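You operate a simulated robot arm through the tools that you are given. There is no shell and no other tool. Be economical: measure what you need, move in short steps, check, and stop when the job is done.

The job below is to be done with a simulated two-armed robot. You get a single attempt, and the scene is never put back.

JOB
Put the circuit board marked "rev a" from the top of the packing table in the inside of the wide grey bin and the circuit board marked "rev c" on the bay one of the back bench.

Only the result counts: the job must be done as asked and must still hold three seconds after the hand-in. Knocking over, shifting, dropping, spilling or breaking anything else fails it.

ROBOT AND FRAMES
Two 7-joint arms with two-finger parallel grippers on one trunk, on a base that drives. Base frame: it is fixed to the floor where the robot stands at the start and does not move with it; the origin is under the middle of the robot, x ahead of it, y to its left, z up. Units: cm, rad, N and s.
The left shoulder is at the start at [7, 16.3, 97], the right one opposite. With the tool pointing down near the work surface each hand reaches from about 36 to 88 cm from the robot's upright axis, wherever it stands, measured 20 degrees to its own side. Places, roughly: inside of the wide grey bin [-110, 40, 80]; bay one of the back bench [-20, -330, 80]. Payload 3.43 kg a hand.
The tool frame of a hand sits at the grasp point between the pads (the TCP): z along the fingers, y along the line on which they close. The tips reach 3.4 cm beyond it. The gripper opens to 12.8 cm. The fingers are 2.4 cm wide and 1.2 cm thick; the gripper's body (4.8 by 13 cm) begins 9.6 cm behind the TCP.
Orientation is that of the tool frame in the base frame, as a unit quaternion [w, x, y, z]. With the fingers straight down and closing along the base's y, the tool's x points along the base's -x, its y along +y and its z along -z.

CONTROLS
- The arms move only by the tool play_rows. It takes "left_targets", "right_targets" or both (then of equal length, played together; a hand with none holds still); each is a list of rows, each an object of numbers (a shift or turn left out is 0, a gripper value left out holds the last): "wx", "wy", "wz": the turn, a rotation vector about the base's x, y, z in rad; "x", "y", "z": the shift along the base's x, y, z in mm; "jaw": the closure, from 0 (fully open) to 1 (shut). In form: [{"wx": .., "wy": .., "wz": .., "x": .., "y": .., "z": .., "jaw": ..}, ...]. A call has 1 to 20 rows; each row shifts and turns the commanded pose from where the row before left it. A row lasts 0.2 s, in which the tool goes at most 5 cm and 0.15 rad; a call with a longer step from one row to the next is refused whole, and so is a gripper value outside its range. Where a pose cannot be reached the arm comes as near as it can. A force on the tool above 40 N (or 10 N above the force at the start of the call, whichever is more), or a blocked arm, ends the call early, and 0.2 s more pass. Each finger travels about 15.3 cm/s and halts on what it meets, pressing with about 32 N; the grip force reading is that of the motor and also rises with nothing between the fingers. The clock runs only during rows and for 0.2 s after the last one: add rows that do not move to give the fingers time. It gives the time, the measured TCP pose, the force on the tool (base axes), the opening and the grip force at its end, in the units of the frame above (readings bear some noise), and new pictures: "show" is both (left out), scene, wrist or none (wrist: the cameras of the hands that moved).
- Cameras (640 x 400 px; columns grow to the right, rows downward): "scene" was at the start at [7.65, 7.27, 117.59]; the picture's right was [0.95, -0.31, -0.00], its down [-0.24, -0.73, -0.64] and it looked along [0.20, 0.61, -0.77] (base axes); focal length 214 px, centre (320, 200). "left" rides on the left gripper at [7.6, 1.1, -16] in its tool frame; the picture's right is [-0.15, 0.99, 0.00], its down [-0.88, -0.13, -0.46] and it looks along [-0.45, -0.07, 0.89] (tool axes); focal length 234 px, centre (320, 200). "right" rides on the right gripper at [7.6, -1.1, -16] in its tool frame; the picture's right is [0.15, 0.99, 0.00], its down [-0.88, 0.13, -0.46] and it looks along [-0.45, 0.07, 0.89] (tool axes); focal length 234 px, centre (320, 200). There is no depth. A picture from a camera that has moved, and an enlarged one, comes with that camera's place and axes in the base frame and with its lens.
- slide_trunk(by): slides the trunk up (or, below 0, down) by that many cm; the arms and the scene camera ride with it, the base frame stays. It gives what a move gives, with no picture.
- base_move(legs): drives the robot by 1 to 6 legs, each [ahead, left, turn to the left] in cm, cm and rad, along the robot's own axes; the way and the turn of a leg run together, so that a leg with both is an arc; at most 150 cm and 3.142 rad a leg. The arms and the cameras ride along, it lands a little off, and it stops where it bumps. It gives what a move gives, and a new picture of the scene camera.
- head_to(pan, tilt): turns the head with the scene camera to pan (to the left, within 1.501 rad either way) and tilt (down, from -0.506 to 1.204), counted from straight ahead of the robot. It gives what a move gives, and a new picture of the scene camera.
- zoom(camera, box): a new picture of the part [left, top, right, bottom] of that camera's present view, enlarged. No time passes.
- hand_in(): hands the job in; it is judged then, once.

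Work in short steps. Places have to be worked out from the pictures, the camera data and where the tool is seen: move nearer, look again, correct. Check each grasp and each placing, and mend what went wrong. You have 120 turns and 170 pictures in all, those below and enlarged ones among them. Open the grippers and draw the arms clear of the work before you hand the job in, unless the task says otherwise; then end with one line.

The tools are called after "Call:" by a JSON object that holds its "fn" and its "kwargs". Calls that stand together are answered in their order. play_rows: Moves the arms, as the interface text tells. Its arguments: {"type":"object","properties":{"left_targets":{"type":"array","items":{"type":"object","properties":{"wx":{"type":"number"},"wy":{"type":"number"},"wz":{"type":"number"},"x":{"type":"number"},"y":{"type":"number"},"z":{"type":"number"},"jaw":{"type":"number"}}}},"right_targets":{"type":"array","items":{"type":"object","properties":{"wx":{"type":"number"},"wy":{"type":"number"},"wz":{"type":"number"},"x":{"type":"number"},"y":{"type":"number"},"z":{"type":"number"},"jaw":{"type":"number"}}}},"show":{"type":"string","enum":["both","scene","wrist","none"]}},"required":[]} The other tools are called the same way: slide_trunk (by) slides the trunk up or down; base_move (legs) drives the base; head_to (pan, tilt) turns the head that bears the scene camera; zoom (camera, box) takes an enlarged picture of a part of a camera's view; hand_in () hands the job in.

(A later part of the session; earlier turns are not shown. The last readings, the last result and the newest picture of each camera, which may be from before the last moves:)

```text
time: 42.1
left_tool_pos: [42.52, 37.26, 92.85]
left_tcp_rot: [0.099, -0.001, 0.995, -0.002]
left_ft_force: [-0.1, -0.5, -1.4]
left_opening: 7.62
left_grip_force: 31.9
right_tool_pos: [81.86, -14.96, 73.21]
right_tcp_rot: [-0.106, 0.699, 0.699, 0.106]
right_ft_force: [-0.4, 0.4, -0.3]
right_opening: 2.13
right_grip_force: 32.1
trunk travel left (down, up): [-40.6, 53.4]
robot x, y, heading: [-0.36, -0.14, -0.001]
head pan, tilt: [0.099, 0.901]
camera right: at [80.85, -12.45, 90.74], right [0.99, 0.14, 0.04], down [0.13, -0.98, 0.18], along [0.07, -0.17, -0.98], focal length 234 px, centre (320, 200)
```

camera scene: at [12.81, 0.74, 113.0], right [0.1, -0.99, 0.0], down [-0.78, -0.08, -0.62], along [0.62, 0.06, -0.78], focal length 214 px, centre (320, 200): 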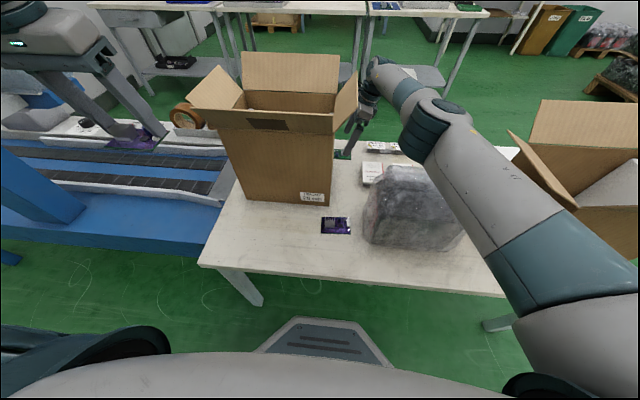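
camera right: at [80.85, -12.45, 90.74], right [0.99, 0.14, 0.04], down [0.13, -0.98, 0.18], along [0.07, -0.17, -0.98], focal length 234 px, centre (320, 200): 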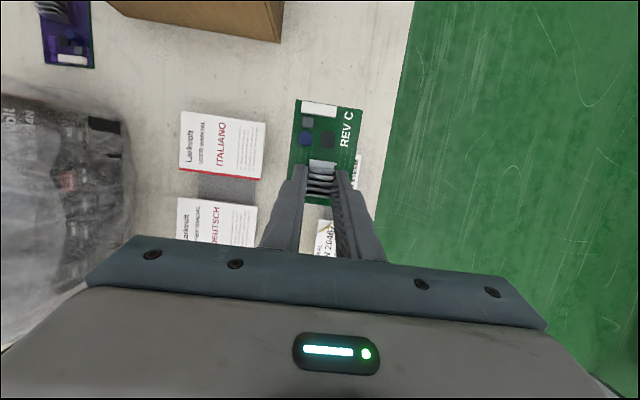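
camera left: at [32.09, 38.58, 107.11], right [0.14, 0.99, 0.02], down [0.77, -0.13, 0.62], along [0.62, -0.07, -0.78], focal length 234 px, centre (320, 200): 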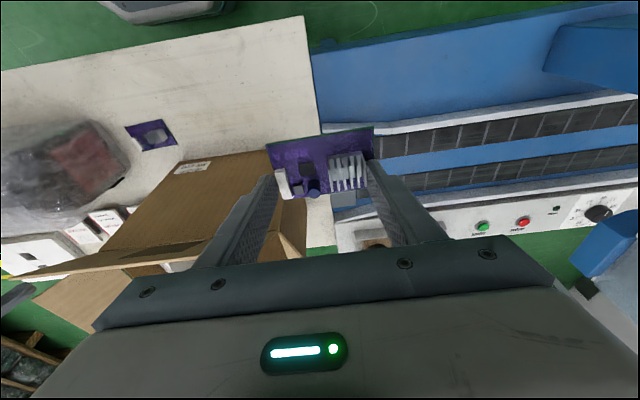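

Both boards are held. I raise the right hand and pull it in over the table for driving.

Call:
{"fn": "play_rows", "kwargs": {"right_targets": [{"z": 38, "x": -10, "wx": -0.1}, {"z": 38, "x": -10, "wx": -0.1}, {"z": 38, "x": -10, "wx": -0.1}, {"z": 38, "x": -10}, {"z": 38, "x": -10}, {"z": 38, "x": -10}, {"z": 38, "x": -10}, {"x": -40, "y": -10}, {"x": -40, "y": -10}, {"x": -40, "y": -10}, {"x": -40, "y": -10}, {"x": -40, "y": -10}, {"x": -30}, {"x": -30}, {"x": 0}], "show": "none"}}

Call:
{"fn": "head_to", "kwargs": {"pan": 0, "tilt": 0.8}}

```text
time: 45.3
left_tool_pos: [42.67, 37.33, 92.84]
left_tcp_rot: [0.1, -0.001, 0.995, -0.002]
left_ft_force: [0.8, 0.1, -0.6]
left_opening: 7.62
left_grip_force: 32.4
right_tool_pos: [48.82, -19.91, 99.88]
right_tcp_rot: [0.0, 0.707, 0.708, 0.0]
right_ft_force: [-0.1, 0.5, 0.3]
right_opening: 2.12
right_grip_force: 32.2
trunk travel left (down, up): [-40.6, 53.4]
robot x, y, heading: [0.26, -0.22, -0.002]
head pan, tilt: [0.099, 0.901]
```

```text
time: 46.0
left_tool_pos: [42.61, 37.28, 92.95]
left_tcp_rot: [0.1, -0.001, 0.995, -0.002]
left_ft_force: [0.6, 1.0, -0.9]
left_opening: 7.64
left_grip_force: 31.7
right_tool_pos: [48.9, -19.91, 99.96]
right_tcp_rot: [0.0, 0.707, 0.708, 0.001]
right_ft_force: [0.9, -0.6, -0.7]
right_opening: 2.12
right_grip_force: 32.3
trunk travel left (down, up): [-40.6, 53.4]
robot x, y, heading: [0.09, 0.17, 0.001]
head pan, tilt: [0.0, 0.799]
camera scene: at [13.35, -0.04, 113.79], right [0.0, -1.0, 0.0], down [-0.72, 0.0, -0.7], along [0.7, 0.0, -0.72], focal length 214 px, centre (320, 200)
```

scene: 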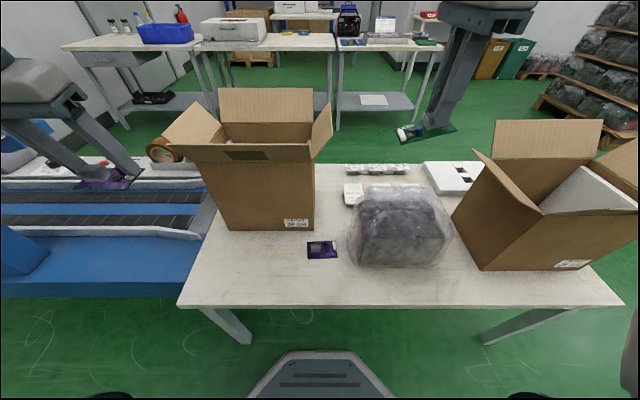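

Both boards visible in the hands. I back off 20 cm, then look behind left.

Call:
{"fn": "base_move", "kwargs": {"legs": [[-20, 0, 0]]}}

Call:
{"fn": "base_move", "kwargs": {"legs": [[0, 0, 1.0]]}}

Call:
{"fn": "head_to", "kwargs": {"pan": 1.4, "tilt": 0.4}}

```text
time: 47.6
left_tool_pos: [22.61, 37.33, 92.94]
left_tcp_rot: [0.1, 0.001, 0.995, -0.002]
left_ft_force: [-0.8, 1.0, -0.3]
left_opening: 7.58
left_grip_force: 32.3
right_tool_pos: [28.8, -19.86, 99.89]
right_tcp_rot: [0.0, 0.707, 0.707, 0.0]
right_ft_force: [-0.5, 1.0, 0.6]
right_opening: 2.15
right_grip_force: 31.7
trunk travel left (down, up): [-40.6, 53.4]
robot x, y, heading: [-20.52, 0.09, -0.001]
head pan, tilt: [0.0, 0.799]
camera scene: at [-6.83, -0.05, 113.81], right [0.0, -1.0, 0.0], down [-0.72, 0.0, -0.7], along [0.7, 0.0, -0.72], focal length 214 px, centre (320, 200)
```

scene: 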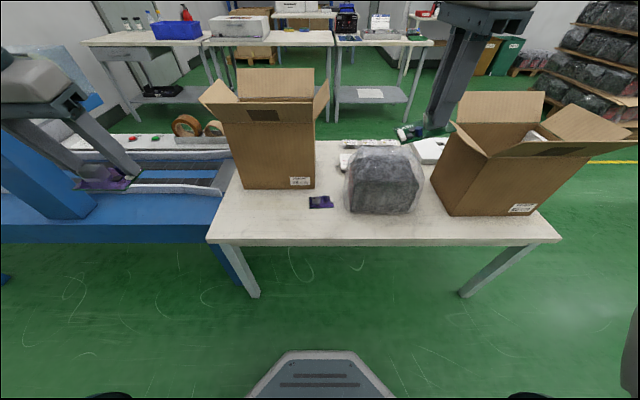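

```text
time: 50.6
left_tool_pos: [-29.11, 55.82, 92.78]
left_tcp_rot: [0.087, -0.482, 0.87, 0.046]
left_ft_force: [-0.3, -0.3, -0.1]
left_opening: 7.6
left_grip_force: 31.6
right_tool_pos: [22.8, 30.89, 99.86]
right_tcp_rot: [0.0, 0.276, 0.961, 0.0]
right_ft_force: [-0.6, 0.1, -0.4]
right_opening: 2.12
right_grip_force: 32.6
trunk travel left (down, up): [-40.6, 53.4]
robot x, y, heading: [-20.21, 0.07, 1.01]
head pan, tilt: [0.0, 0.799]
camera scene: at [-12.9, 11.06, 113.79], right [0.85, -0.53, 0.0], down [-0.38, -0.61, -0.7], along [0.37, 0.59, -0.72], focal length 214 px, centre (320, 200)
```

scene: 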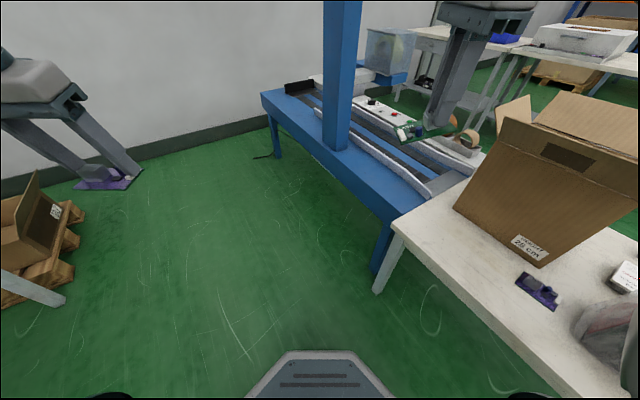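

```text
time: 52.1
left_tool_pos: [-29.11, 55.95, 92.84]
left_tcp_rot: [0.088, -0.482, 0.87, 0.047]
left_ft_force: [-0.1, -0.1, -1.2]
left_opening: 7.61
left_grip_force: 32.2
right_tool_pos: [22.74, 30.9, 99.82]
right_tcp_rot: [0.0, 0.277, 0.961, 0.0]
right_ft_force: [0.9, -0.3, -0.6]
right_opening: 2.12
right_grip_force: 32.0
trunk travel left (down, up): [-40.6, 53.4]
robot x, y, heading: [-20.43, 0.09, 1.009]
head pan, tilt: [1.4, 0.4]
camera scene: at [-24.06, 10.41, 117.3], right [0.67, 0.74, 0.0], down [0.29, -0.26, -0.92], along [-0.69, 0.62, -0.39], focal length 214 px, centre (320, 200)
```

scene: 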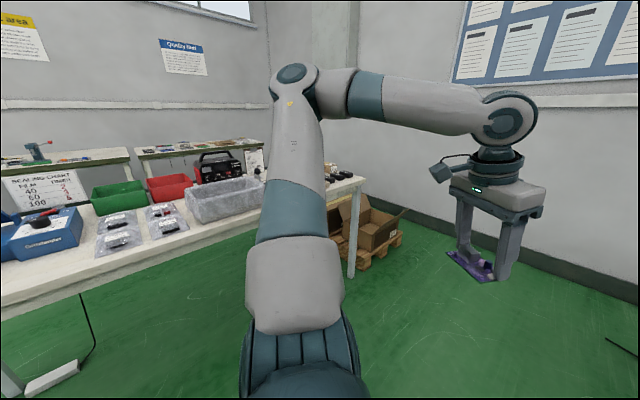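

The grey bin stands on the table behind, about [-115, 38]. I turn on towards it and look.

Call:
{"fn": "base_move", "kwargs": {"legs": [[0, 0, 1.6]]}}

Call:
{"fn": "head_to", "kwargs": {"pan": 0.2, "tilt": 0.5}}

```text
time: 56.4
left_tool_pos: [-75.66, -11.15, 92.85]
left_tcp_rot: [-0.027, 0.961, -0.256, -0.095]
left_ft_force: [-0.1, 0.8, -0.8]
left_opening: 7.6
left_grip_force: 31.7
right_tool_pos: [-52.51, 41.65, 99.89]
right_tcp_rot: [0.0, -0.501, 0.866, 0.0]
right_ft_force: [0.5, 0.8, -0.9]
right_opening: 2.14
right_grip_force: 32.2
trunk travel left (down, up): [-40.6, 53.4]
robot x, y, heading: [-19.73, 0.06, 2.621]
head pan, tilt: [1.4, 0.4]
camera scene: at [-30.12, -4.68, 117.3], right [-0.77, 0.64, 0.0], down [0.25, 0.3, -0.92], along [-0.59, -0.71, -0.39], focal length 214 px, centre (320, 200)
```

scene: 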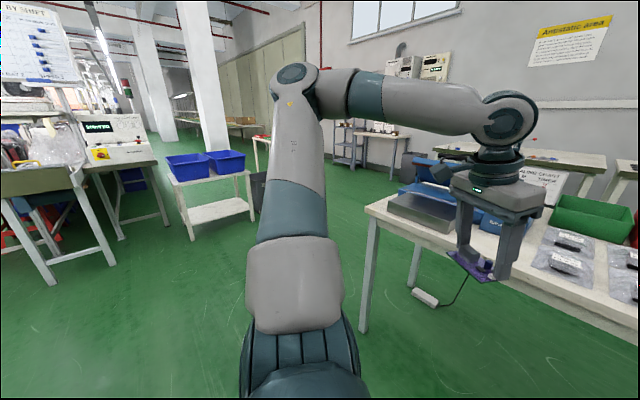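

```text
time: 57.8
left_tool_pos: [-75.7, -11.04, 92.81]
left_tcp_rot: [-0.027, 0.962, -0.256, -0.095]
left_ft_force: [0.1, 0.9, -0.6]
left_opening: 7.58
left_grip_force: 32.0
right_tool_pos: [-52.52, 41.73, 99.77]
right_tcp_rot: [0.0, -0.501, 0.866, 0.0]
right_ft_force: [-0.6, 0.3, -0.3]
right_opening: 2.12
right_grip_force: 31.6
trunk travel left (down, up): [-40.6, 53.4]
robot x, y, heading: [-19.85, 0.27, 2.623]
head pan, tilt: [0.201, 0.499]
camera scene: at [-32.83, 5.32, 116.39], right [0.32, 0.95, 0.0], down [0.45, -0.15, -0.88], along [-0.83, 0.28, -0.48], focal length 214 px, centre (320, 200)
```

scene: 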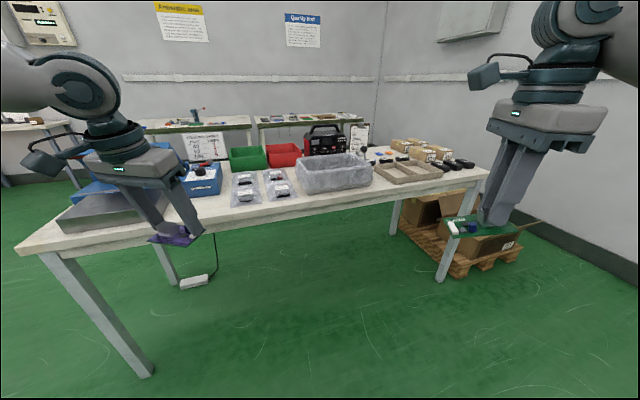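

Call:
{"fn": "zoom", "kwargs": {"camera": "scene", "box": [170, 100, 490, 250]}}

```text
2.00 times, centred on (330, 175) of scene
camera zoom: at [-32.83, 5.32, 116.39], right [0.32, 0.95, 0.0], down [0.45, -0.15, -0.88], along [-0.83, 0.28, -0.48], focal length 429 px, centre (300, 250)
```

zoom: 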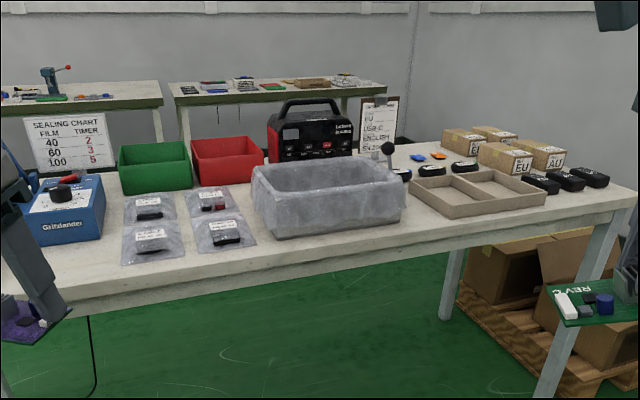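

The wide grey bin is clear. I raise the trunk 18 cm, and drive to face it, keeping some distance.

Call:
{"fn": "slide_trunk", "kwargs": {"by": 18}}

Call:
{"fn": "base_move", "kwargs": {"legs": [[0, 0, 0.52], [0, -45, 0], [22, 0, 0]]}}

Call:
{"fn": "head_to", "kwargs": {"pan": 0.2, "tilt": 0.8}}

```text
time: 59.8
left_tool_pos: [-75.64, -11.07, 110.8]
left_tcp_rot: [-0.027, 0.962, -0.256, -0.095]
left_ft_force: [0.0, -1.1, -0.9]
left_opening: 7.57
left_grip_force: 32.3
right_tool_pos: [-52.7, 41.72, 117.94]
right_tcp_rot: [-0.001, -0.501, 0.865, 0.0]
right_ft_force: [0.5, 0.3, -0.5]
right_opening: 2.11
right_grip_force: 31.9
trunk travel left (down, up): [-58.6, 35.4]
robot x, y, heading: [-20.26, 0.03, 2.62]
head pan, tilt: [0.201, 0.499]
```

```text
time: 65.2
left_tool_pos: [-84.5, 6.76, 110.91]
left_tcp_rot: [-0.001, 0.995, 0.002, -0.099]
left_ft_force: [-0.1, 0.4, -1.0]
left_opening: 7.6
left_grip_force: 32.3
right_tool_pos: [-90.79, 64.05, 117.99]
right_tcp_rot: [0.0, 0.707, -0.707, 0.001]
right_ft_force: [-0.6, 0.6, -0.8]
right_opening: 2.11
right_grip_force: 31.7
trunk travel left (down, up): [-58.6, 35.4]
robot x, y, heading: [-41.86, 44.18, -3.136]
head pan, tilt: [0.201, 0.499]
camera scene: at [-55.57, 42.28, 134.39], right [-0.2, 0.98, 0.0], down [0.47, 0.1, -0.88], along [-0.86, -0.18, -0.48], focal length 214 px, centre (320, 200)
```

scene: 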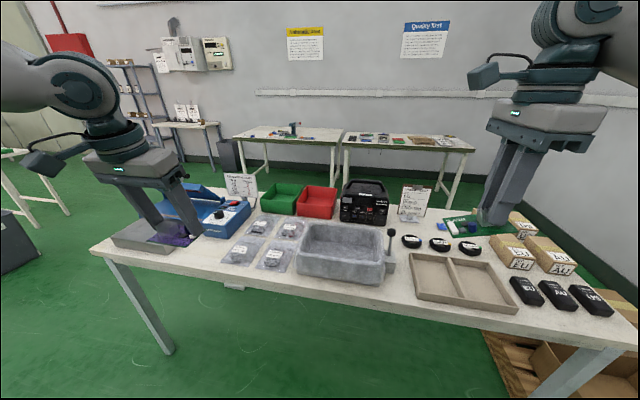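

```text
time: 66.0
left_tool_pos: [-84.44, 6.94, 110.83]
left_tcp_rot: [-0.001, 0.995, 0.0, -0.1]
left_ft_force: [-0.1, -1.5, -1.4]
left_opening: 7.61
left_grip_force: 32.8
right_tool_pos: [-90.88, 64.08, 117.98]
right_tcp_rot: [0.0, 0.708, -0.707, 0.0]
right_ft_force: [0.0, 0.2, 0.1]
right_opening: 2.16
right_grip_force: 32.1
trunk travel left (down, up): [-58.6, 35.4]
robot x, y, heading: [-41.99, 43.7, -3.14]
head pan, tilt: [0.201, 0.799]
camera scene: at [-54.53, 42.48, 131.8], right [-0.2, 0.98, 0.0], down [0.7, 0.14, -0.7], along [-0.68, -0.14, -0.72], focal length 214 px, centre (320, 200)
```

scene: 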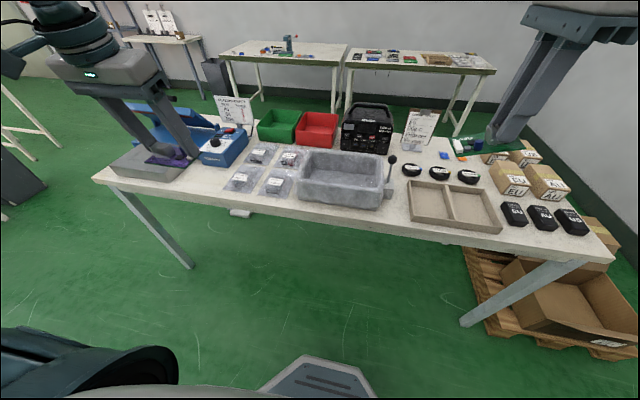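

Triangulating, the bin is at about [-112, 38], rim about z 86. I bring the left hand over it and look with the wrist camera.

Call:
{"fn": "play_rows", "kwargs": {"left_targets": [{"y": 40}, {"y": 40}, {"y": 40, "x": -20}, {"y": 40, "x": -20}, {"y": 40, "x": -20}, {"y": 40, "x": -20}, {"y": 40, "x": -20}, {"y": 30, "x": -20}, {"x": -20}, {"x": -20}, {"x": 0}, {"x": 0}], "show": "both"}}

```text
time: 68.7
left_tool_pos: [-96.62, 31.19, 111.04]
left_tcp_rot: [-0.002, 0.995, 0.0, -0.1]
left_ft_force: [-0.4, -0.3, -1.2]
left_opening: 7.63
left_grip_force: 32.2
left hand out of reach, approached as far as the arm can: row 7, 8, 9, 10
right_tool_pos: [-90.98, 63.96, 117.83]
right_tcp_rot: [0.001, -0.707, 0.707, 0.001]
right_ft_force: [-0.6, -0.1, -0.9]
right_opening: 2.14
right_grip_force: 31.9
trunk travel left (down, up): [-58.6, 35.4]
robot x, y, heading: [-41.6, 44.26, -3.143]
head pan, tilt: [0.201, 0.799]
camera scene: at [-54.59, 42.48, 131.79], right [-0.2, 0.98, 0.0], down [0.7, 0.14, -0.7], along [-0.68, -0.14, -0.72], focal length 214 px, centre (320, 200)
camera left: at [-85.95, 30.16, 125.19], right [-0.14, -0.99, 0.02], down [-0.77, 0.13, 0.62], along [-0.62, 0.07, -0.78], focal length 234 px, centre (320, 200)
```

scene: 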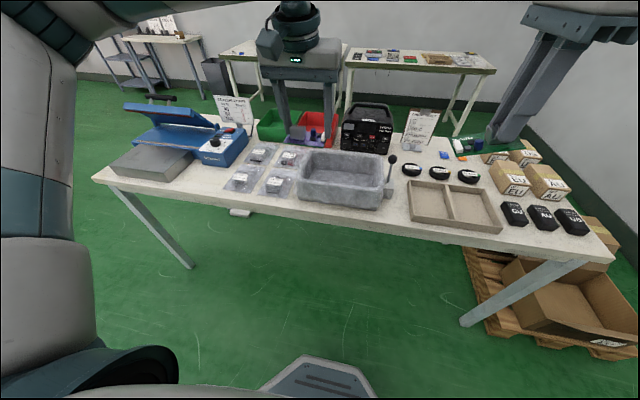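
left: 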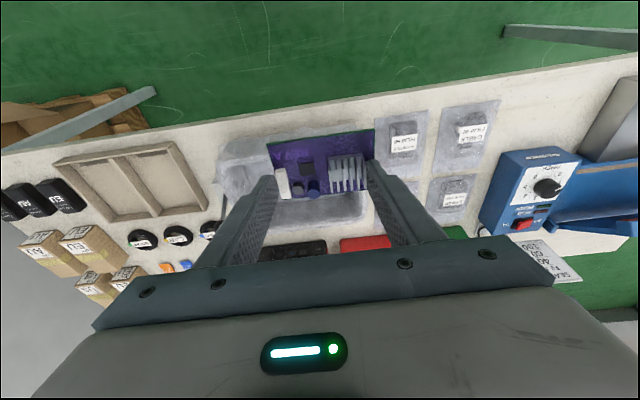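

Bin centre is at about [-116, 38.5], floor near z 76. Driving 15 cm ahead and 7 cm right carries the left hand nearly over it.

Call:
{"fn": "base_move", "kwargs": {"legs": [[15, -7, 0]]}}

Call:
{"fn": "play_rows", "kwargs": {"left_targets": [{"z": -40}, {"z": -40}, {"z": -20}, {"z": 0}], "show": "both"}}

```text
time: 70.1
left_tool_pos: [-111.17, 38.31, 110.96]
left_tcp_rot: [-0.002, 0.995, 0.0, -0.099]
left_ft_force: [-1.1, 0.2, -0.6]
left_opening: 7.6
left_grip_force: 32.1
right_tool_pos: [-105.49, 71.06, 117.84]
right_tcp_rot: [0.0, -0.707, 0.707, 0.0]
right_ft_force: [-0.8, -0.1, -0.6]
right_opening: 2.17
right_grip_force: 31.9
trunk travel left (down, up): [-58.6, 35.4]
robot x, y, heading: [-56.57, 51.06, 3.139]
head pan, tilt: [0.201, 0.799]
camera scene: at [-69.1, 49.44, 131.8], right [-0.2, 0.98, 0.0], down [0.7, 0.14, -0.7], along [-0.68, -0.14, -0.72], focal length 214 px, centre (320, 200)
```

scene: 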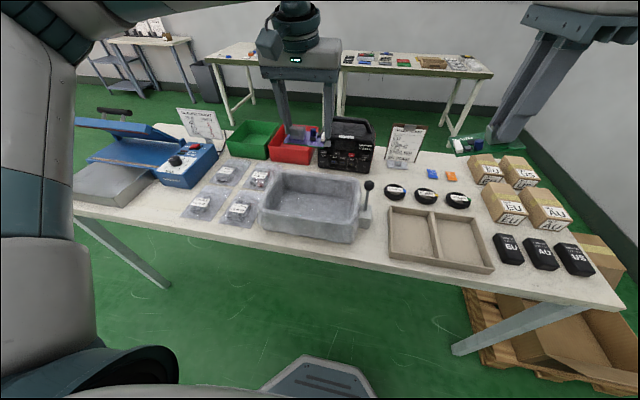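

```text
time: 71.1
left_tool_pos: [-111.19, 38.18, 100.98]
left_tcp_rot: [-0.002, 0.995, 0.0, -0.101]
left_ft_force: [0.5, -0.1, -1.3]
left_opening: 7.6
left_grip_force: 31.8
right_tool_pos: [-105.32, 70.88, 118.08]
right_tcp_rot: [0.0, 0.707, -0.707, 0.0]
right_ft_force: [0.0, -0.4, -0.2]
right_opening: 2.11
right_grip_force: 31.7
trunk travel left (down, up): [-58.6, 35.4]
robot x, y, heading: [-56.62, 51.01, 3.137]
head pan, tilt: [0.201, 0.799]
camera scene: at [-69.09, 49.45, 131.8], right [-0.2, 0.98, 0.0], down [0.7, 0.14, -0.7], along [-0.68, -0.14, -0.72], focal length 214 px, centre (320, 200)
camera left: at [-100.56, 36.96, 115.16], right [-0.14, -0.99, 0.02], down [-0.77, 0.13, 0.62], along [-0.62, 0.07, -0.78], focal length 234 px, centre (320, 200)
```

scene: 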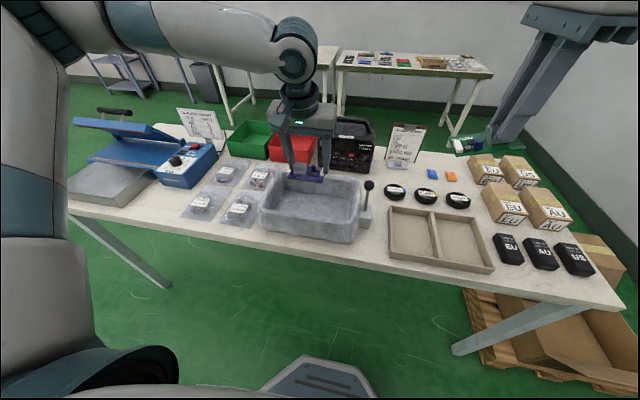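
left: 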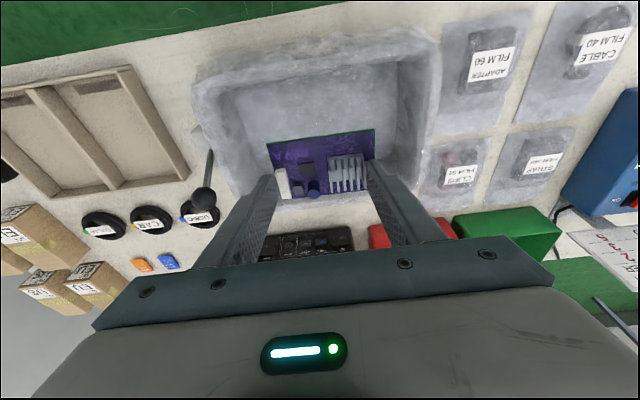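

Hand is centred over the bin (inner span about x -105..-119). I lower into it and look.

Call:
{"fn": "play_rows", "kwargs": {"left_targets": [{"z": -35, "x": -2}, {"z": -35, "x": -2}, {"z": -35, "x": -2}, {"z": -30, "x": -2}, {"z": -15}, {"z": 0}], "show": "both"}}

```text
time: 72.5
left_tool_pos: [-111.34, 35.93, 86.87]
left_tcp_rot: [-0.003, 0.995, -0.001, -0.1]
left_ft_force: [0.7, 0.5, -0.1]
left_opening: 7.62
left_grip_force: 32.1
left hand out of reach, approached as far as the arm can: row 3, 4, 5
right_tool_pos: [-105.35, 71.01, 117.85]
right_tcp_rot: [0.0, -0.707, 0.707, 0.0]
right_ft_force: [0.0, -0.2, 0.5]
right_opening: 2.13
right_grip_force: 32.3
trunk travel left (down, up): [-58.6, 35.4]
robot x, y, heading: [-55.92, 51.32, 3.143]
head pan, tilt: [0.201, 0.799]
camera scene: at [-69.11, 49.46, 131.79], right [-0.2, 0.98, 0.0], down [0.7, 0.14, -0.7], along [-0.68, -0.14, -0.72], focal length 214 px, centre (320, 200)
camera left: at [-100.56, 34.76, 101.2], right [-0.14, -0.99, 0.02], down [-0.77, 0.13, 0.62], along [-0.62, 0.07, -0.78], focal length 234 px, centre (320, 200)
```

scene: 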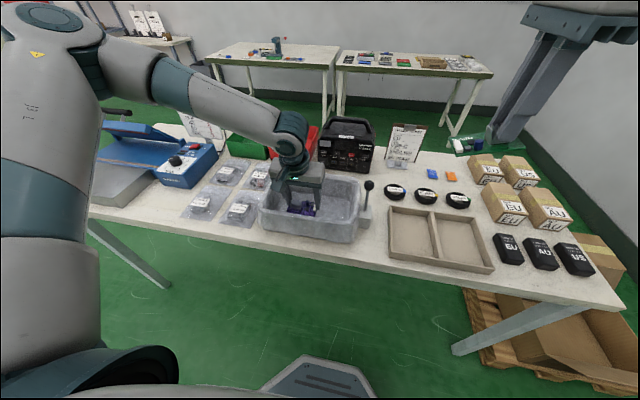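
left: 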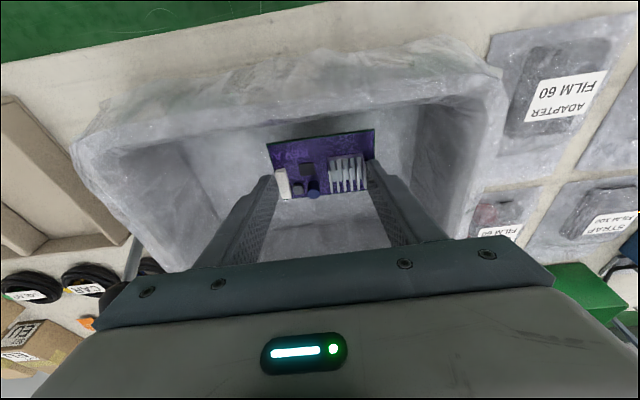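

The board is inside the bin; the arm is at its limit, so I lower by the trunk in steps, watching the force.

Call:
{"fn": "slide_trunk", "kwargs": {"by": -3}}

Call:
{"fn": "zoom", "kwargs": {"camera": "left", "box": [80, 40, 560, 280]}}

Call:
{"fn": "zoom", "kwargs": {"camera": "scene", "box": [220, 140, 420, 265]}}

```text
time: 73.2
left_tool_pos: [-111.23, 35.86, 83.97]
left_tcp_rot: [-0.003, 0.995, 0.0, -0.1]
left_ft_force: [-0.6, -0.4, -0.3]
left_opening: 7.61
left_grip_force: 32.0
right_tool_pos: [-105.31, 71.1, 114.99]
right_tcp_rot: [-0.001, -0.707, 0.707, -0.001]
right_ft_force: [0.1, -0.5, -0.9]
right_opening: 2.14
right_grip_force: 31.7
trunk travel left (down, up): [-55.6, 38.4]
robot x, y, heading: [-56.92, 51.1, 3.145]
head pan, tilt: [0.201, 0.799]
```

```text
1.33 times, centred on (320, 160) of left
camera zoom: at [-100.53, 34.76, 98.25], right [-0.14, -0.99, 0.02], down [-0.77, 0.13, 0.62], along [-0.62, 0.07, -0.78], focal length 312 px, centre (320, 253)
```

zoom: 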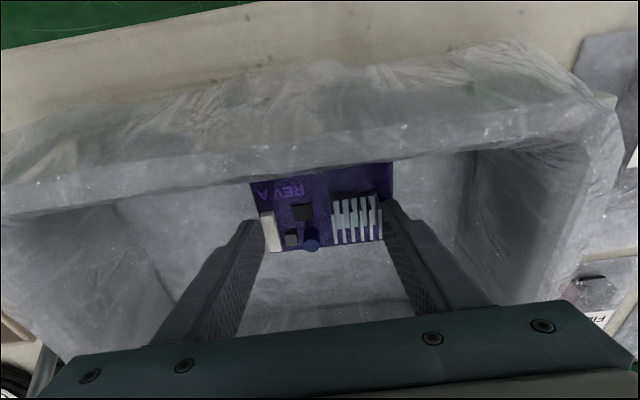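

```text
3.20 times, centred on (320, 202) of scene
camera zoom: at [-69.05, 49.45, 128.8], right [-0.2, 0.98, 0.0], down [0.7, 0.14, -0.7], along [-0.68, -0.14, -0.72], focal length 686 px, centre (320, 192)
```

zoom: 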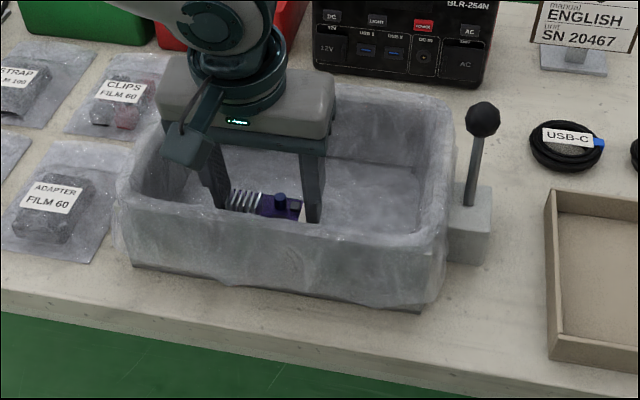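

The board's near edge is close to the near wall, so I edge 2.5 cm ahead, then lower on.

Call:
{"fn": "base_move", "kwargs": {"legs": [[2.5, 0, 0]]}}

Call:
{"fn": "slide_trunk", "kwargs": {"by": -2}}

Call:
{"fn": "zoom", "kwargs": {"camera": "left", "box": [80, 40, 560, 280]}}

```text
time: 74.0
left_tool_pos: [-113.67, 35.99, 84.1]
left_tcp_rot: [-0.004, 0.995, 0.0, -0.101]
left_ft_force: [0.0, -0.3, -0.4]
left_opening: 7.6
left_grip_force: 32.0
right_tool_pos: [-107.72, 70.94, 115.0]
right_tcp_rot: [0.0, -0.707, 0.707, 0.001]
right_ft_force: [1.0, 0.4, -0.1]
right_opening: 2.12
right_grip_force: 32.4
trunk travel left (down, up): [-55.6, 38.4]
robot x, y, heading: [-58.57, 50.84, -3.141]
head pan, tilt: [0.201, 0.799]
camera scene: at [-71.46, 49.44, 128.82], right [-0.2, 0.98, 0.0], down [0.7, 0.14, -0.7], along [-0.68, -0.14, -0.72], focal length 214 px, centre (320, 200)
```

scene: 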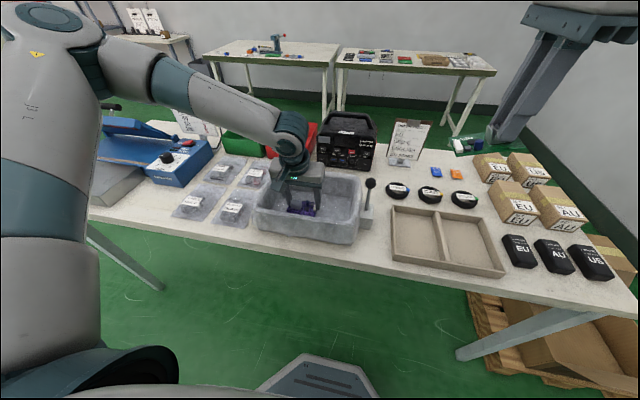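

```text
time: 74.7
left_tool_pos: [-113.7, 35.99, 82.42]
left_tcp_rot: [-0.004, 0.995, 0.001, -0.105]
left_ft_force: [-2.7, -7.7, 38.5]
left_opening: 7.67
left_grip_force: 32.0
right_tool_pos: [-107.62, 71.04, 113.12]
right_tcp_rot: [0.001, 0.708, -0.706, -0.001]
right_ft_force: [-1.4, -0.1, 0.2]
right_opening: 2.14
right_grip_force: 32.0
trunk travel left (down, up): [-53.6, 40.4]
robot x, y, heading: [-58.93, 51.06, -3.144]
head pan, tilt: [0.201, 0.799]
```

```text
1.33 times, centred on (320, 160) of left
camera zoom: at [-102.9, 34.73, 96.6], right [-0.14, -0.99, 0.02], down [-0.77, 0.13, 0.63], along [-0.63, 0.07, -0.78], focal length 312 px, centre (320, 253)
```

zoom: 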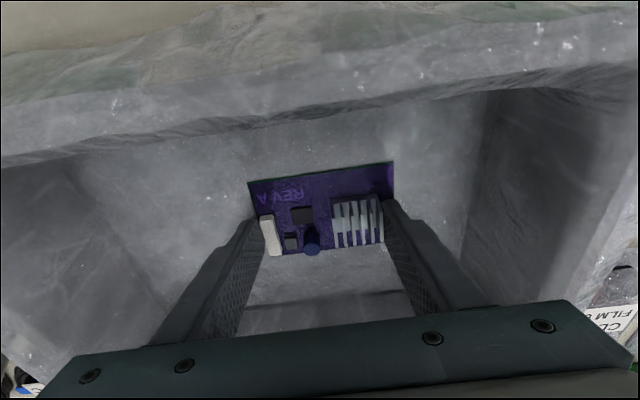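

It touched the bin's floor (38 N). I ease up 0.4 cm and open the left fingers partly.

Call:
{"fn": "slide_trunk", "kwargs": {"by": 0.4}}

Call:
{"fn": "play_rows", "kwargs": {"left_targets": [{"jaw": 0.33}, {"jaw": 0.25}, {"jaw": 0.2}, {"jaw": 0.2}], "show": "wrist"}}

```text
time: 75.2
left_tool_pos: [-113.62, 35.93, 82.54]
left_tcp_rot: [-0.003, 0.995, 0.0, -0.101]
left_ft_force: [-7.0, -2.9, 21.7]
left_opening: 7.6
left_grip_force: 32.2
right_tool_pos: [-107.85, 70.99, 113.4]
right_tcp_rot: [0.001, 0.707, -0.707, -0.001]
right_ft_force: [0.7, -0.1, -0.7]
right_opening: 2.12
right_grip_force: 32.4
trunk travel left (down, up): [-54.0, 40.0]
robot x, y, heading: [-59.37, 51.0, 3.147]
head pan, tilt: [0.201, 0.799]
```

```text
time: 76.2
left_tool_pos: [-113.58, 35.96, 82.51]
left_tcp_rot: [-0.004, 0.995, 0.001, -0.1]
left_ft_force: [2.8, 5.0, 14.0]
left_opening: 9.95
left_grip_force: 0.2
right_tool_pos: [-107.78, 71.06, 113.36]
right_tcp_rot: [0.001, 0.707, -0.707, 0.0]
right_ft_force: [0.9, 0.2, -1.5]
right_opening: 2.13
right_grip_force: 31.9
trunk travel left (down, up): [-54.0, 40.0]
robot x, y, heading: [-59.07, 50.98, -3.145]
head pan, tilt: [0.201, 0.799]
camera left: at [-102.88, 34.8, 96.68], right [-0.14, -0.99, 0.02], down [-0.77, 0.13, 0.62], along [-0.62, 0.07, -0.78], focal length 234 px, centre (320, 200)
```

left: 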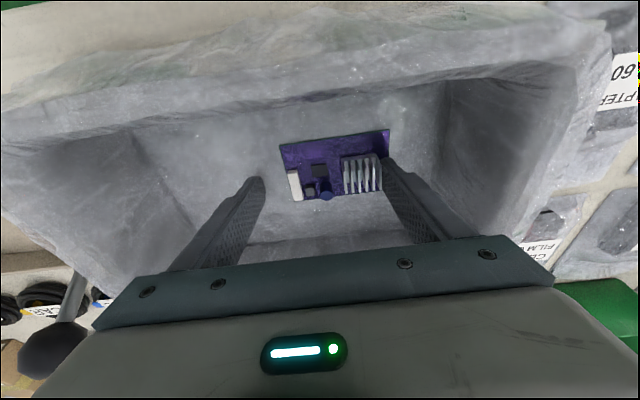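

Released on one side. I open a bit further, then raise by the trunk.

Call:
{"fn": "play_rows", "kwargs": {"left_targets": [{"jaw": 0.1}, {"jaw": 0.1}], "show": "none"}}

Call:
{"fn": "slide_trunk", "kwargs": {"by": 3}}

Call:
{"fn": "zoom", "kwargs": {"camera": "left", "box": [80, 40, 560, 280]}}

```text
time: 76.8
left_tool_pos: [-113.67, 35.89, 82.53]
left_tcp_rot: [-0.003, 0.995, 0.001, -0.101]
left_ft_force: [1.4, 3.1, 11.3]
left_opening: 11.41
left_grip_force: 0.1
right_tool_pos: [-107.85, 71.16, 113.28]
right_tcp_rot: [0.001, 0.708, -0.706, 0.0]
right_ft_force: [0.3, 0.2, 0.2]
right_opening: 2.11
right_grip_force: 31.9
trunk travel left (down, up): [-54.0, 40.0]
robot x, y, heading: [-58.87, 51.01, -3.143]
head pan, tilt: [0.201, 0.799]
```

```text
time: 77.6
left_tool_pos: [-113.65, 35.83, 85.34]
left_tcp_rot: [-0.003, 0.995, 0.0, -0.1]
left_ft_force: [0.4, 0.5, -0.2]
left_opening: 11.51
left_grip_force: 0.2
right_tool_pos: [-107.98, 71.06, 116.3]
right_tcp_rot: [0.0, 0.707, -0.707, 0.0]
right_ft_force: [-0.1, -0.6, -1.3]
right_opening: 2.13
right_grip_force: 32.2
trunk travel left (down, up): [-57.0, 37.0]
robot x, y, heading: [-59.02, 51.05, -3.142]
head pan, tilt: [0.201, 0.799]
```

```text
1.33 times, centred on (320, 160) of left
camera zoom: at [-103.09, 34.71, 99.59], right [-0.14, -0.99, 0.02], down [-0.77, 0.13, 0.62], along [-0.62, 0.07, -0.78], focal length 312 px, centre (320, 253)
```

zoom: 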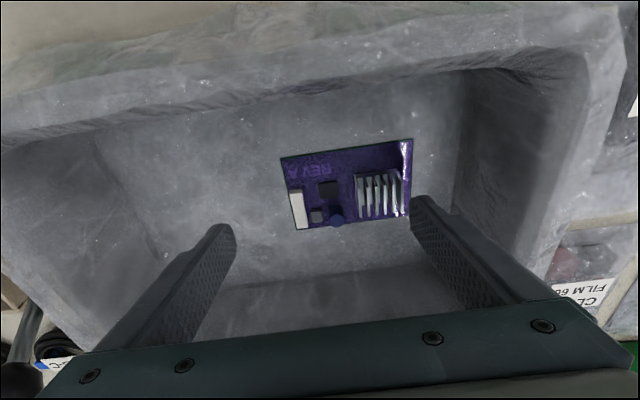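

REV A lies on the bin floor. I raise the hand well clear, then back away.

Call:
{"fn": "slide_trunk", "kwargs": {"by": 16}}

Call:
{"fn": "base_move", "kwargs": {"legs": [[-30, 0, 0]]}}

Call:
{"fn": "zoom", "kwargs": {"camera": "scene", "box": [240, 130, 400, 230]}}

```text
time: 79.4
left_tool_pos: [-113.75, 36.0, 101.42]
left_tcp_rot: [-0.003, 0.995, 0.0, -0.1]
left_ft_force: [0.2, -0.1, 0.1]
left_opening: 11.53
left_grip_force: 0.0
right_tool_pos: [-107.89, 71.04, 132.29]
right_tcp_rot: [0.001, 0.708, -0.707, -0.001]
right_ft_force: [-0.9, -0.3, -0.3]
right_opening: 2.13
right_grip_force: 31.7
trunk travel left (down, up): [-73.0, 21.0]
robot x, y, heading: [-58.93, 51.28, -3.144]
head pan, tilt: [0.201, 0.799]
```

```text
time: 81.5
left_tool_pos: [-83.97, 35.78, 101.39]
left_tcp_rot: [-0.003, 0.995, 0.002, -0.1]
left_ft_force: [0.4, 0.5, -0.3]
left_opening: 11.53
left_grip_force: 0.0
right_tool_pos: [-78.25, 70.75, 132.22]
right_tcp_rot: [0.0, 0.709, -0.705, 0.0]
right_ft_force: [0.1, 0.7, -1.0]
right_opening: 2.14
right_grip_force: 32.0
trunk travel left (down, up): [-73.0, 21.0]
robot x, y, heading: [-29.13, 51.03, -3.141]
head pan, tilt: [0.201, 0.799]
camera scene: at [-41.88, 49.46, 146.18], right [-0.2, 0.98, 0.0], down [0.7, 0.15, -0.7], along [-0.68, -0.14, -0.72], focal length 214 px, centre (320, 200)
```

scene: 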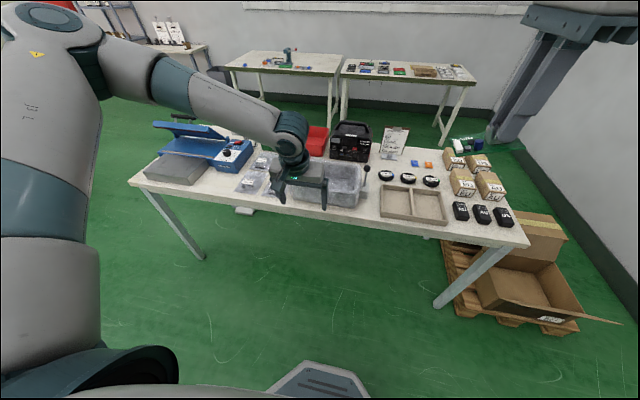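

```text
4.00 times, centred on (320, 180) of scene
camera zoom: at [-41.88, 49.46, 146.18], right [-0.2, 0.98, 0.0], down [0.7, 0.15, -0.7], along [-0.68, -0.14, -0.72], focal length 858 px, centre (320, 280)
```

zoom: 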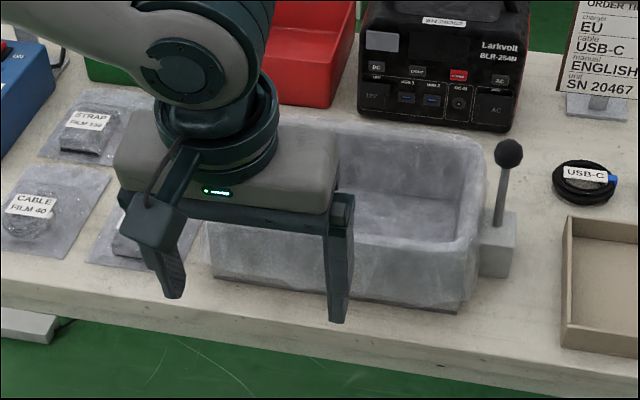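

I turn to face the far bench (heading -y) and drive part of the way, then look.

Call:
{"fn": "base_move", "kwargs": {"legs": [[0, 0, 1.571], [100, 0, 0]]}}

Call:
{"fn": "head_to", "kwargs": {"pan": 0, "tilt": 0.3}}

```text
time: 90.5
left_tool_pos: [-15.61, -105.5, 101.47]
left_tcp_rot: [0.068, 0.709, 0.698, -0.073]
left_ft_force: [-0.2, 0.0, -0.2]
left_opening: 11.55
left_grip_force: 0.0
right_tool_pos: [-50.83, -99.03, 132.4]
right_tcp_rot: [0.0, 1.0, -0.01, 0.0]
right_ft_force: [0.0, -0.7, -1.2]
right_opening: 2.14
right_grip_force: 32.0
trunk travel left (down, up): [-73.0, 21.0]
robot x, y, heading: [-30.24, -50.77, -1.587]
head pan, tilt: [0.201, 0.799]
camera scene: at [-28.38, -63.5, 146.2], right [-0.98, -0.18, 0.0], down [-0.13, 0.7, -0.7], along [0.13, -0.69, -0.72], focal length 214 px, centre (320, 200)
```

scene: 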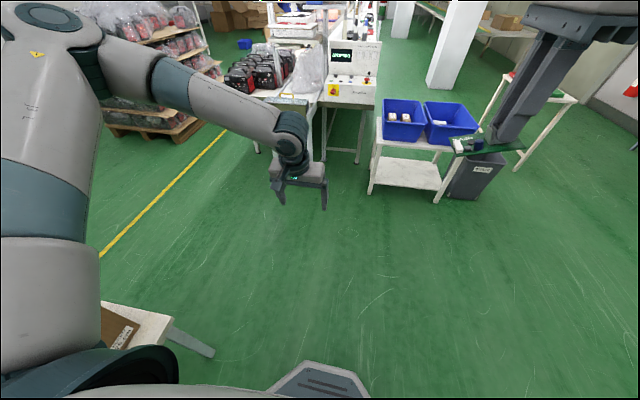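

```text
time: 91.5
left_tool_pos: [-15.82, -105.63, 101.41]
left_tcp_rot: [0.068, 0.71, 0.697, -0.074]
left_ft_force: [0.5, -0.5, -0.1]
left_opening: 11.55
left_grip_force: 0.0
right_tool_pos: [-50.83, -99.25, 132.32]
right_tcp_rot: [0.0, 1.0, -0.008, 0.0]
right_ft_force: [0.3, 0.6, 0.1]
right_opening: 2.13
right_grip_force: 32.0
trunk travel left (down, up): [-73.0, 21.0]
robot x, y, heading: [-29.73, -50.71, -1.587]
head pan, tilt: [0.0, 0.3]
camera scene: at [-30.01, -64.92, 150.62], right [-1.0, 0.02, 0.0], down [0.01, 0.3, -0.95], along [-0.02, -0.95, -0.3], focal length 214 px, centre (320, 200)
```

scene: 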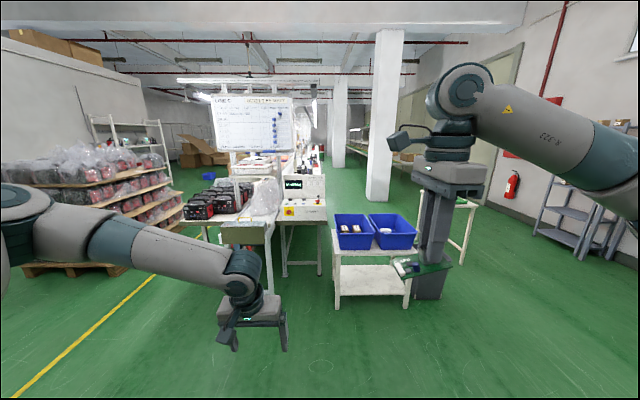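

Call:
{"fn": "zoom", "kwargs": {"camera": "scene", "box": [180, 130, 420, 280]}}

```text
2.67 times, centred on (300, 205) of scene
camera zoom: at [-30.01, -64.92, 150.62], right [-1.0, 0.02, 0.0], down [0.01, 0.3, -0.95], along [-0.02, -0.95, -0.3], focal length 572 px, centre (373, 187)
```

zoom: 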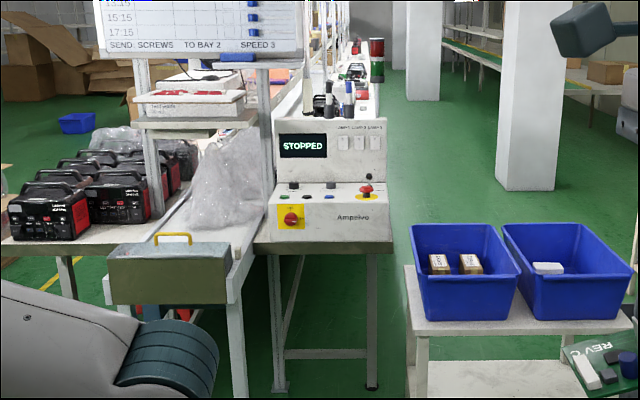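

The bench line runs on behind the "STOPPED" controller; the place lies behind that. I raise the trunk for a higher look and zoom there.

Call:
{"fn": "slide_trunk", "kwargs": {"by": 20}}

Call:
{"fn": "zoom", "kwargs": {"camera": "scene", "box": [250, 130, 370, 205]}}

```text
time: 93.6
left_tool_pos: [-15.63, -105.55, 121.39]
left_tcp_rot: [0.068, 0.709, 0.698, -0.073]
left_ft_force: [0.3, 0.0, 0.1]
left_opening: 11.53
left_grip_force: 0.1
right_tool_pos: [-50.82, -99.18, 152.24]
right_tcp_rot: [0.0, 1.0, -0.009, 0.001]
right_ft_force: [0.8, 0.4, -1.2]
right_opening: 2.12
right_grip_force: 32.1
trunk travel left (down, up): [-93.0, 1.0]
robot x, y, heading: [-29.82, -50.33, -1.59]
head pan, tilt: [0.0, 0.3]
```

```text
5.33 times, centred on (310, 168) of scene
camera zoom: at [-30.02, -64.96, 170.62], right [-1.0, 0.02, 0.0], down [0.01, 0.3, -0.96], along [-0.02, -0.95, -0.3], focal length 1144 px, centre (373, 373)
```

zoom: 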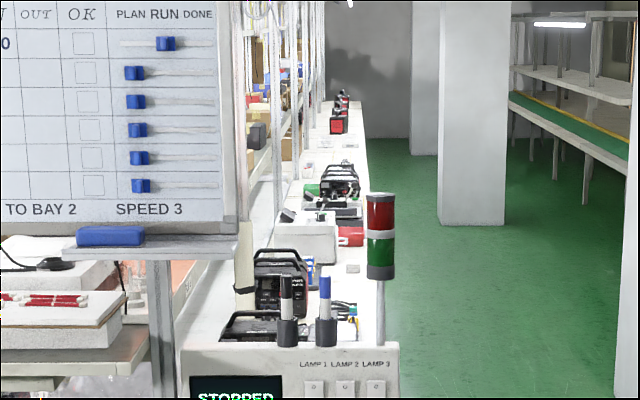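

The bench's right strip runs along an aisle at x < -40, behind the blue-bin table, so I must go around that table. I drive to about [-140, -110] and look at the gap.

Call:
{"fn": "base_move", "kwargs": {"legs": [[60, 0, 0], [0, -120, 0]]}}

Call:
{"fn": "head_to", "kwargs": {"pan": 0, "tilt": 0.6}}

```text
time: 102.7
left_tool_pos: [-137.15, -162.94, 121.52]
left_tcp_rot: [0.066, 0.717, 0.689, -0.075]
left_ft_force: [0.6, -0.1, 0.4]
left_opening: 11.51
left_grip_force: 0.1
right_tool_pos: [-172.04, -155.68, 152.4]
right_tcp_rot: [0.0, 1.0, -0.021, -0.001]
right_ft_force: [0.5, 0.4, -0.4]
right_opening: 2.11
right_grip_force: 31.9
trunk travel left (down, up): [-93.0, 1.0]
robot x, y, heading: [-150.05, -107.7, -1.611]
head pan, tilt: [0.0, 0.3]
camera scene: at [-150.41, -122.0, 170.63], right [-1.0, 0.04, 0.0], down [0.01, 0.3, -0.96], along [-0.04, -0.95, -0.3], focal length 214 px, centre (320, 200)
```

scene: 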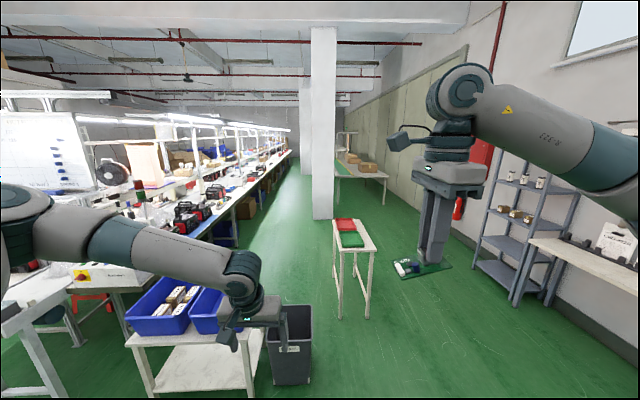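

```text
time: 103.5
left_tool_pos: [-137.24, -162.98, 121.35]
left_tcp_rot: [0.068, 0.717, 0.69, -0.074]
left_ft_force: [-0.4, 0.0, 0.7]
left_opening: 11.51
left_grip_force: 0.1
right_tool_pos: [-172.12, -155.66, 152.4]
right_tcp_rot: [0.0, 1.0, -0.022, 0.0]
right_ft_force: [0.4, -0.3, -1.2]
right_opening: 2.13
right_grip_force: 31.8
trunk travel left (down, up): [-93.0, 1.0]
robot x, y, heading: [-150.17, -107.64, -1.612]
head pan, tilt: [0.0, 0.6]
camera scene: at [-150.53, -121.5, 167.89], right [-1.0, 0.04, 0.0], down [0.02, 0.56, -0.83], along [-0.03, -0.82, -0.56], focal length 214 px, centre (320, 200)
```

scene: 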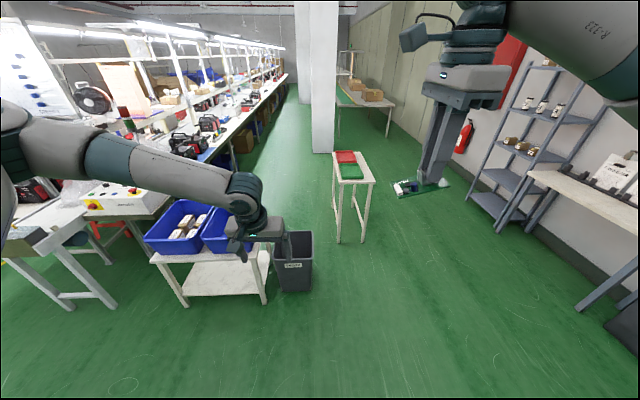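

The gap between waste bin and tray table is only about 45 cm, so I go round the tray table's right side (x about -262), which is wide open.

Call:
{"fn": "base_move", "kwargs": {"legs": [[0, 0, 0.04], [0, -112, 0], [140, 0, 0], [140, 0, 0]]}}

Call:
{"fn": "head_to", "kwargs": {"pan": 1.2, "tilt": 0.5}}

```text
time: 122.8
left_tool_pos: [-243.18, -441.44, 121.49]
left_tcp_rot: [0.07, 0.692, 0.715, -0.072]
left_ft_force: [-0.1, -0.4, -0.3]
left_opening: 11.53
left_grip_force: 0.0
right_tool_pos: [-278.51, -436.76, 152.43]
right_tcp_rot: [0.001, 1.0, 0.016, 0.001]
right_ft_force: [-0.6, 0.2, -1.1]
right_opening: 2.15
right_grip_force: 32.3
trunk travel left (down, up): [-93.0, 1.0]
robot x, y, heading: [-260.32, -387.26, -1.538]
head pan, tilt: [0.0, 0.6]
camera scene: at [-259.51, -401.04, 167.89], right [-1.0, -0.03, 0.0], down [-0.02, 0.56, -0.83], along [0.03, -0.82, -0.56], focal length 214 px, centre (320, 200)
```

scene: 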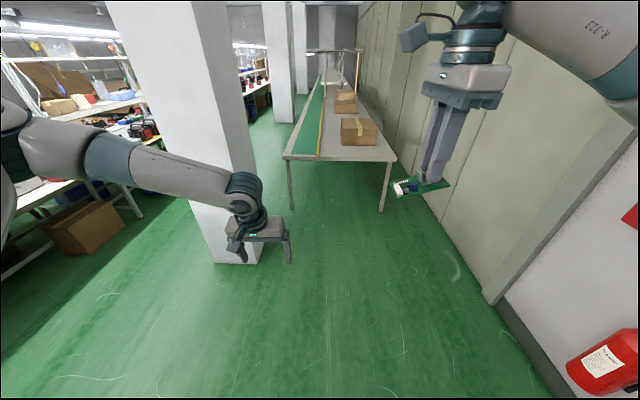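

```text
time: 124.2
left_tool_pos: [-243.17, -441.55, 121.44]
left_tcp_rot: [0.07, 0.691, 0.716, -0.072]
left_ft_force: [-0.8, 0.2, -0.7]
left_opening: 11.53
left_grip_force: 0.1
right_tool_pos: [-278.48, -436.9, 152.39]
right_tcp_rot: [-0.001, 1.0, 0.017, 0.0]
right_ft_force: [0.1, 0.2, -0.3]
right_opening: 2.12
right_grip_force: 31.7
trunk travel left (down, up): [-93.0, 1.0]
robot x, y, heading: [-260.26, -387.22, -1.536]
head pan, tilt: [1.201, 0.499]
camera scene: at [-251.22, -395.32, 168.79], right [-0.33, -0.94, 0.0], down [-0.45, 0.16, -0.88], along [0.83, -0.29, -0.48], focal length 214 px, centre (320, 200)
```

scene: 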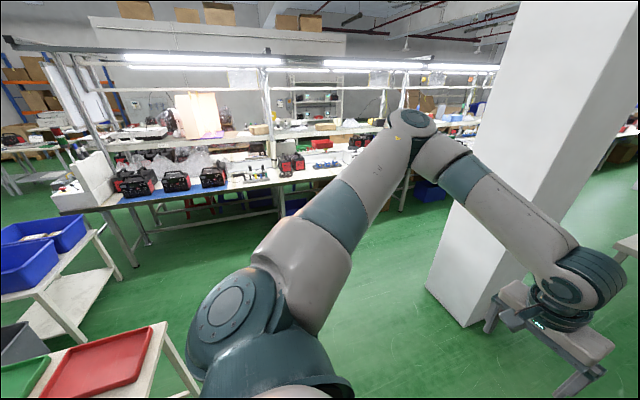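

The bench with its bays is ahead on the left. I turn to face +x, step clear of the tray table and drive up to about x = -140.

Call:
{"fn": "base_move", "kwargs": {"legs": [[10, 0, 0], [0, 0, 1.536], [115, 0, 0]]}}

Call:
{"fn": "head_to", "kwargs": {"pan": 0.4, "tilt": 0.6}}

```text
time: 134.5
left_tool_pos: [-89.58, -384.84, 121.33]
left_tcp_rot: [0.1, 0.006, 0.995, -0.004]
left_ft_force: [-0.4, 0.3, 0.4]
left_opening: 11.5
left_grip_force: 0.0
right_tool_pos: [-96.09, -419.9, 152.39]
right_tcp_rot: [0.001, 0.711, 0.703, 0.0]
right_ft_force: [-0.5, 0.0, -1.3]
right_opening: 2.14
right_grip_force: 31.8
trunk travel left (down, up): [-93.0, 1.0]
robot x, y, heading: [-144.84, -399.32, -0.016]
head pan, tilt: [1.201, 0.499]
camera scene: at [-136.04, -390.99, 168.8], right [0.93, -0.37, 0.0], down [-0.18, -0.44, -0.88], along [0.33, 0.81, -0.48], focal length 214 px, centre (320, 200)
```

scene: 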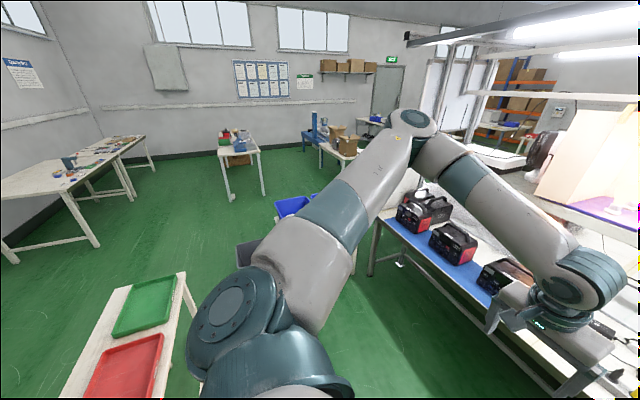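

```text
time: 135.6
left_tool_pos: [-89.62, -384.82, 121.45]
left_tcp_rot: [0.1, 0.006, 0.995, -0.004]
left_ft_force: [-0.3, 0.4, -0.3]
left_opening: 11.52
left_grip_force: 0.1
right_tool_pos: [-95.94, -419.75, 152.3]
right_tcp_rot: [0.0, 0.712, 0.703, 0.0]
right_ft_force: [-0.5, 0.2, -1.0]
right_opening: 2.14
right_grip_force: 32.7
trunk travel left (down, up): [-93.0, 1.0]
robot x, y, heading: [-144.48, -399.26, -0.013]
head pan, tilt: [0.4, 0.6]
camera scene: at [-131.18, -396.09, 167.88], right [0.38, -0.93, 0.0], down [-0.52, -0.21, -0.83], along [0.76, 0.31, -0.56], focal length 214 px, centre (320, 200)
```

scene: 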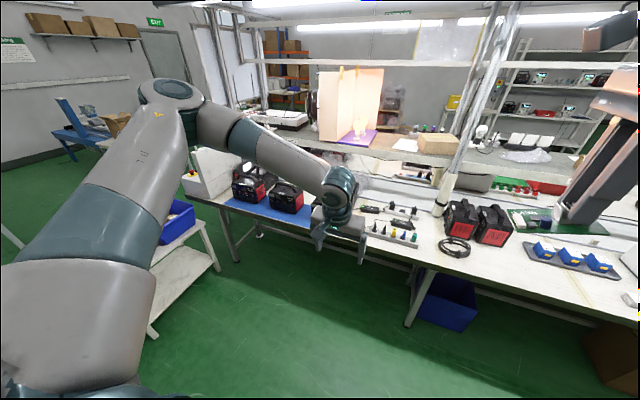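

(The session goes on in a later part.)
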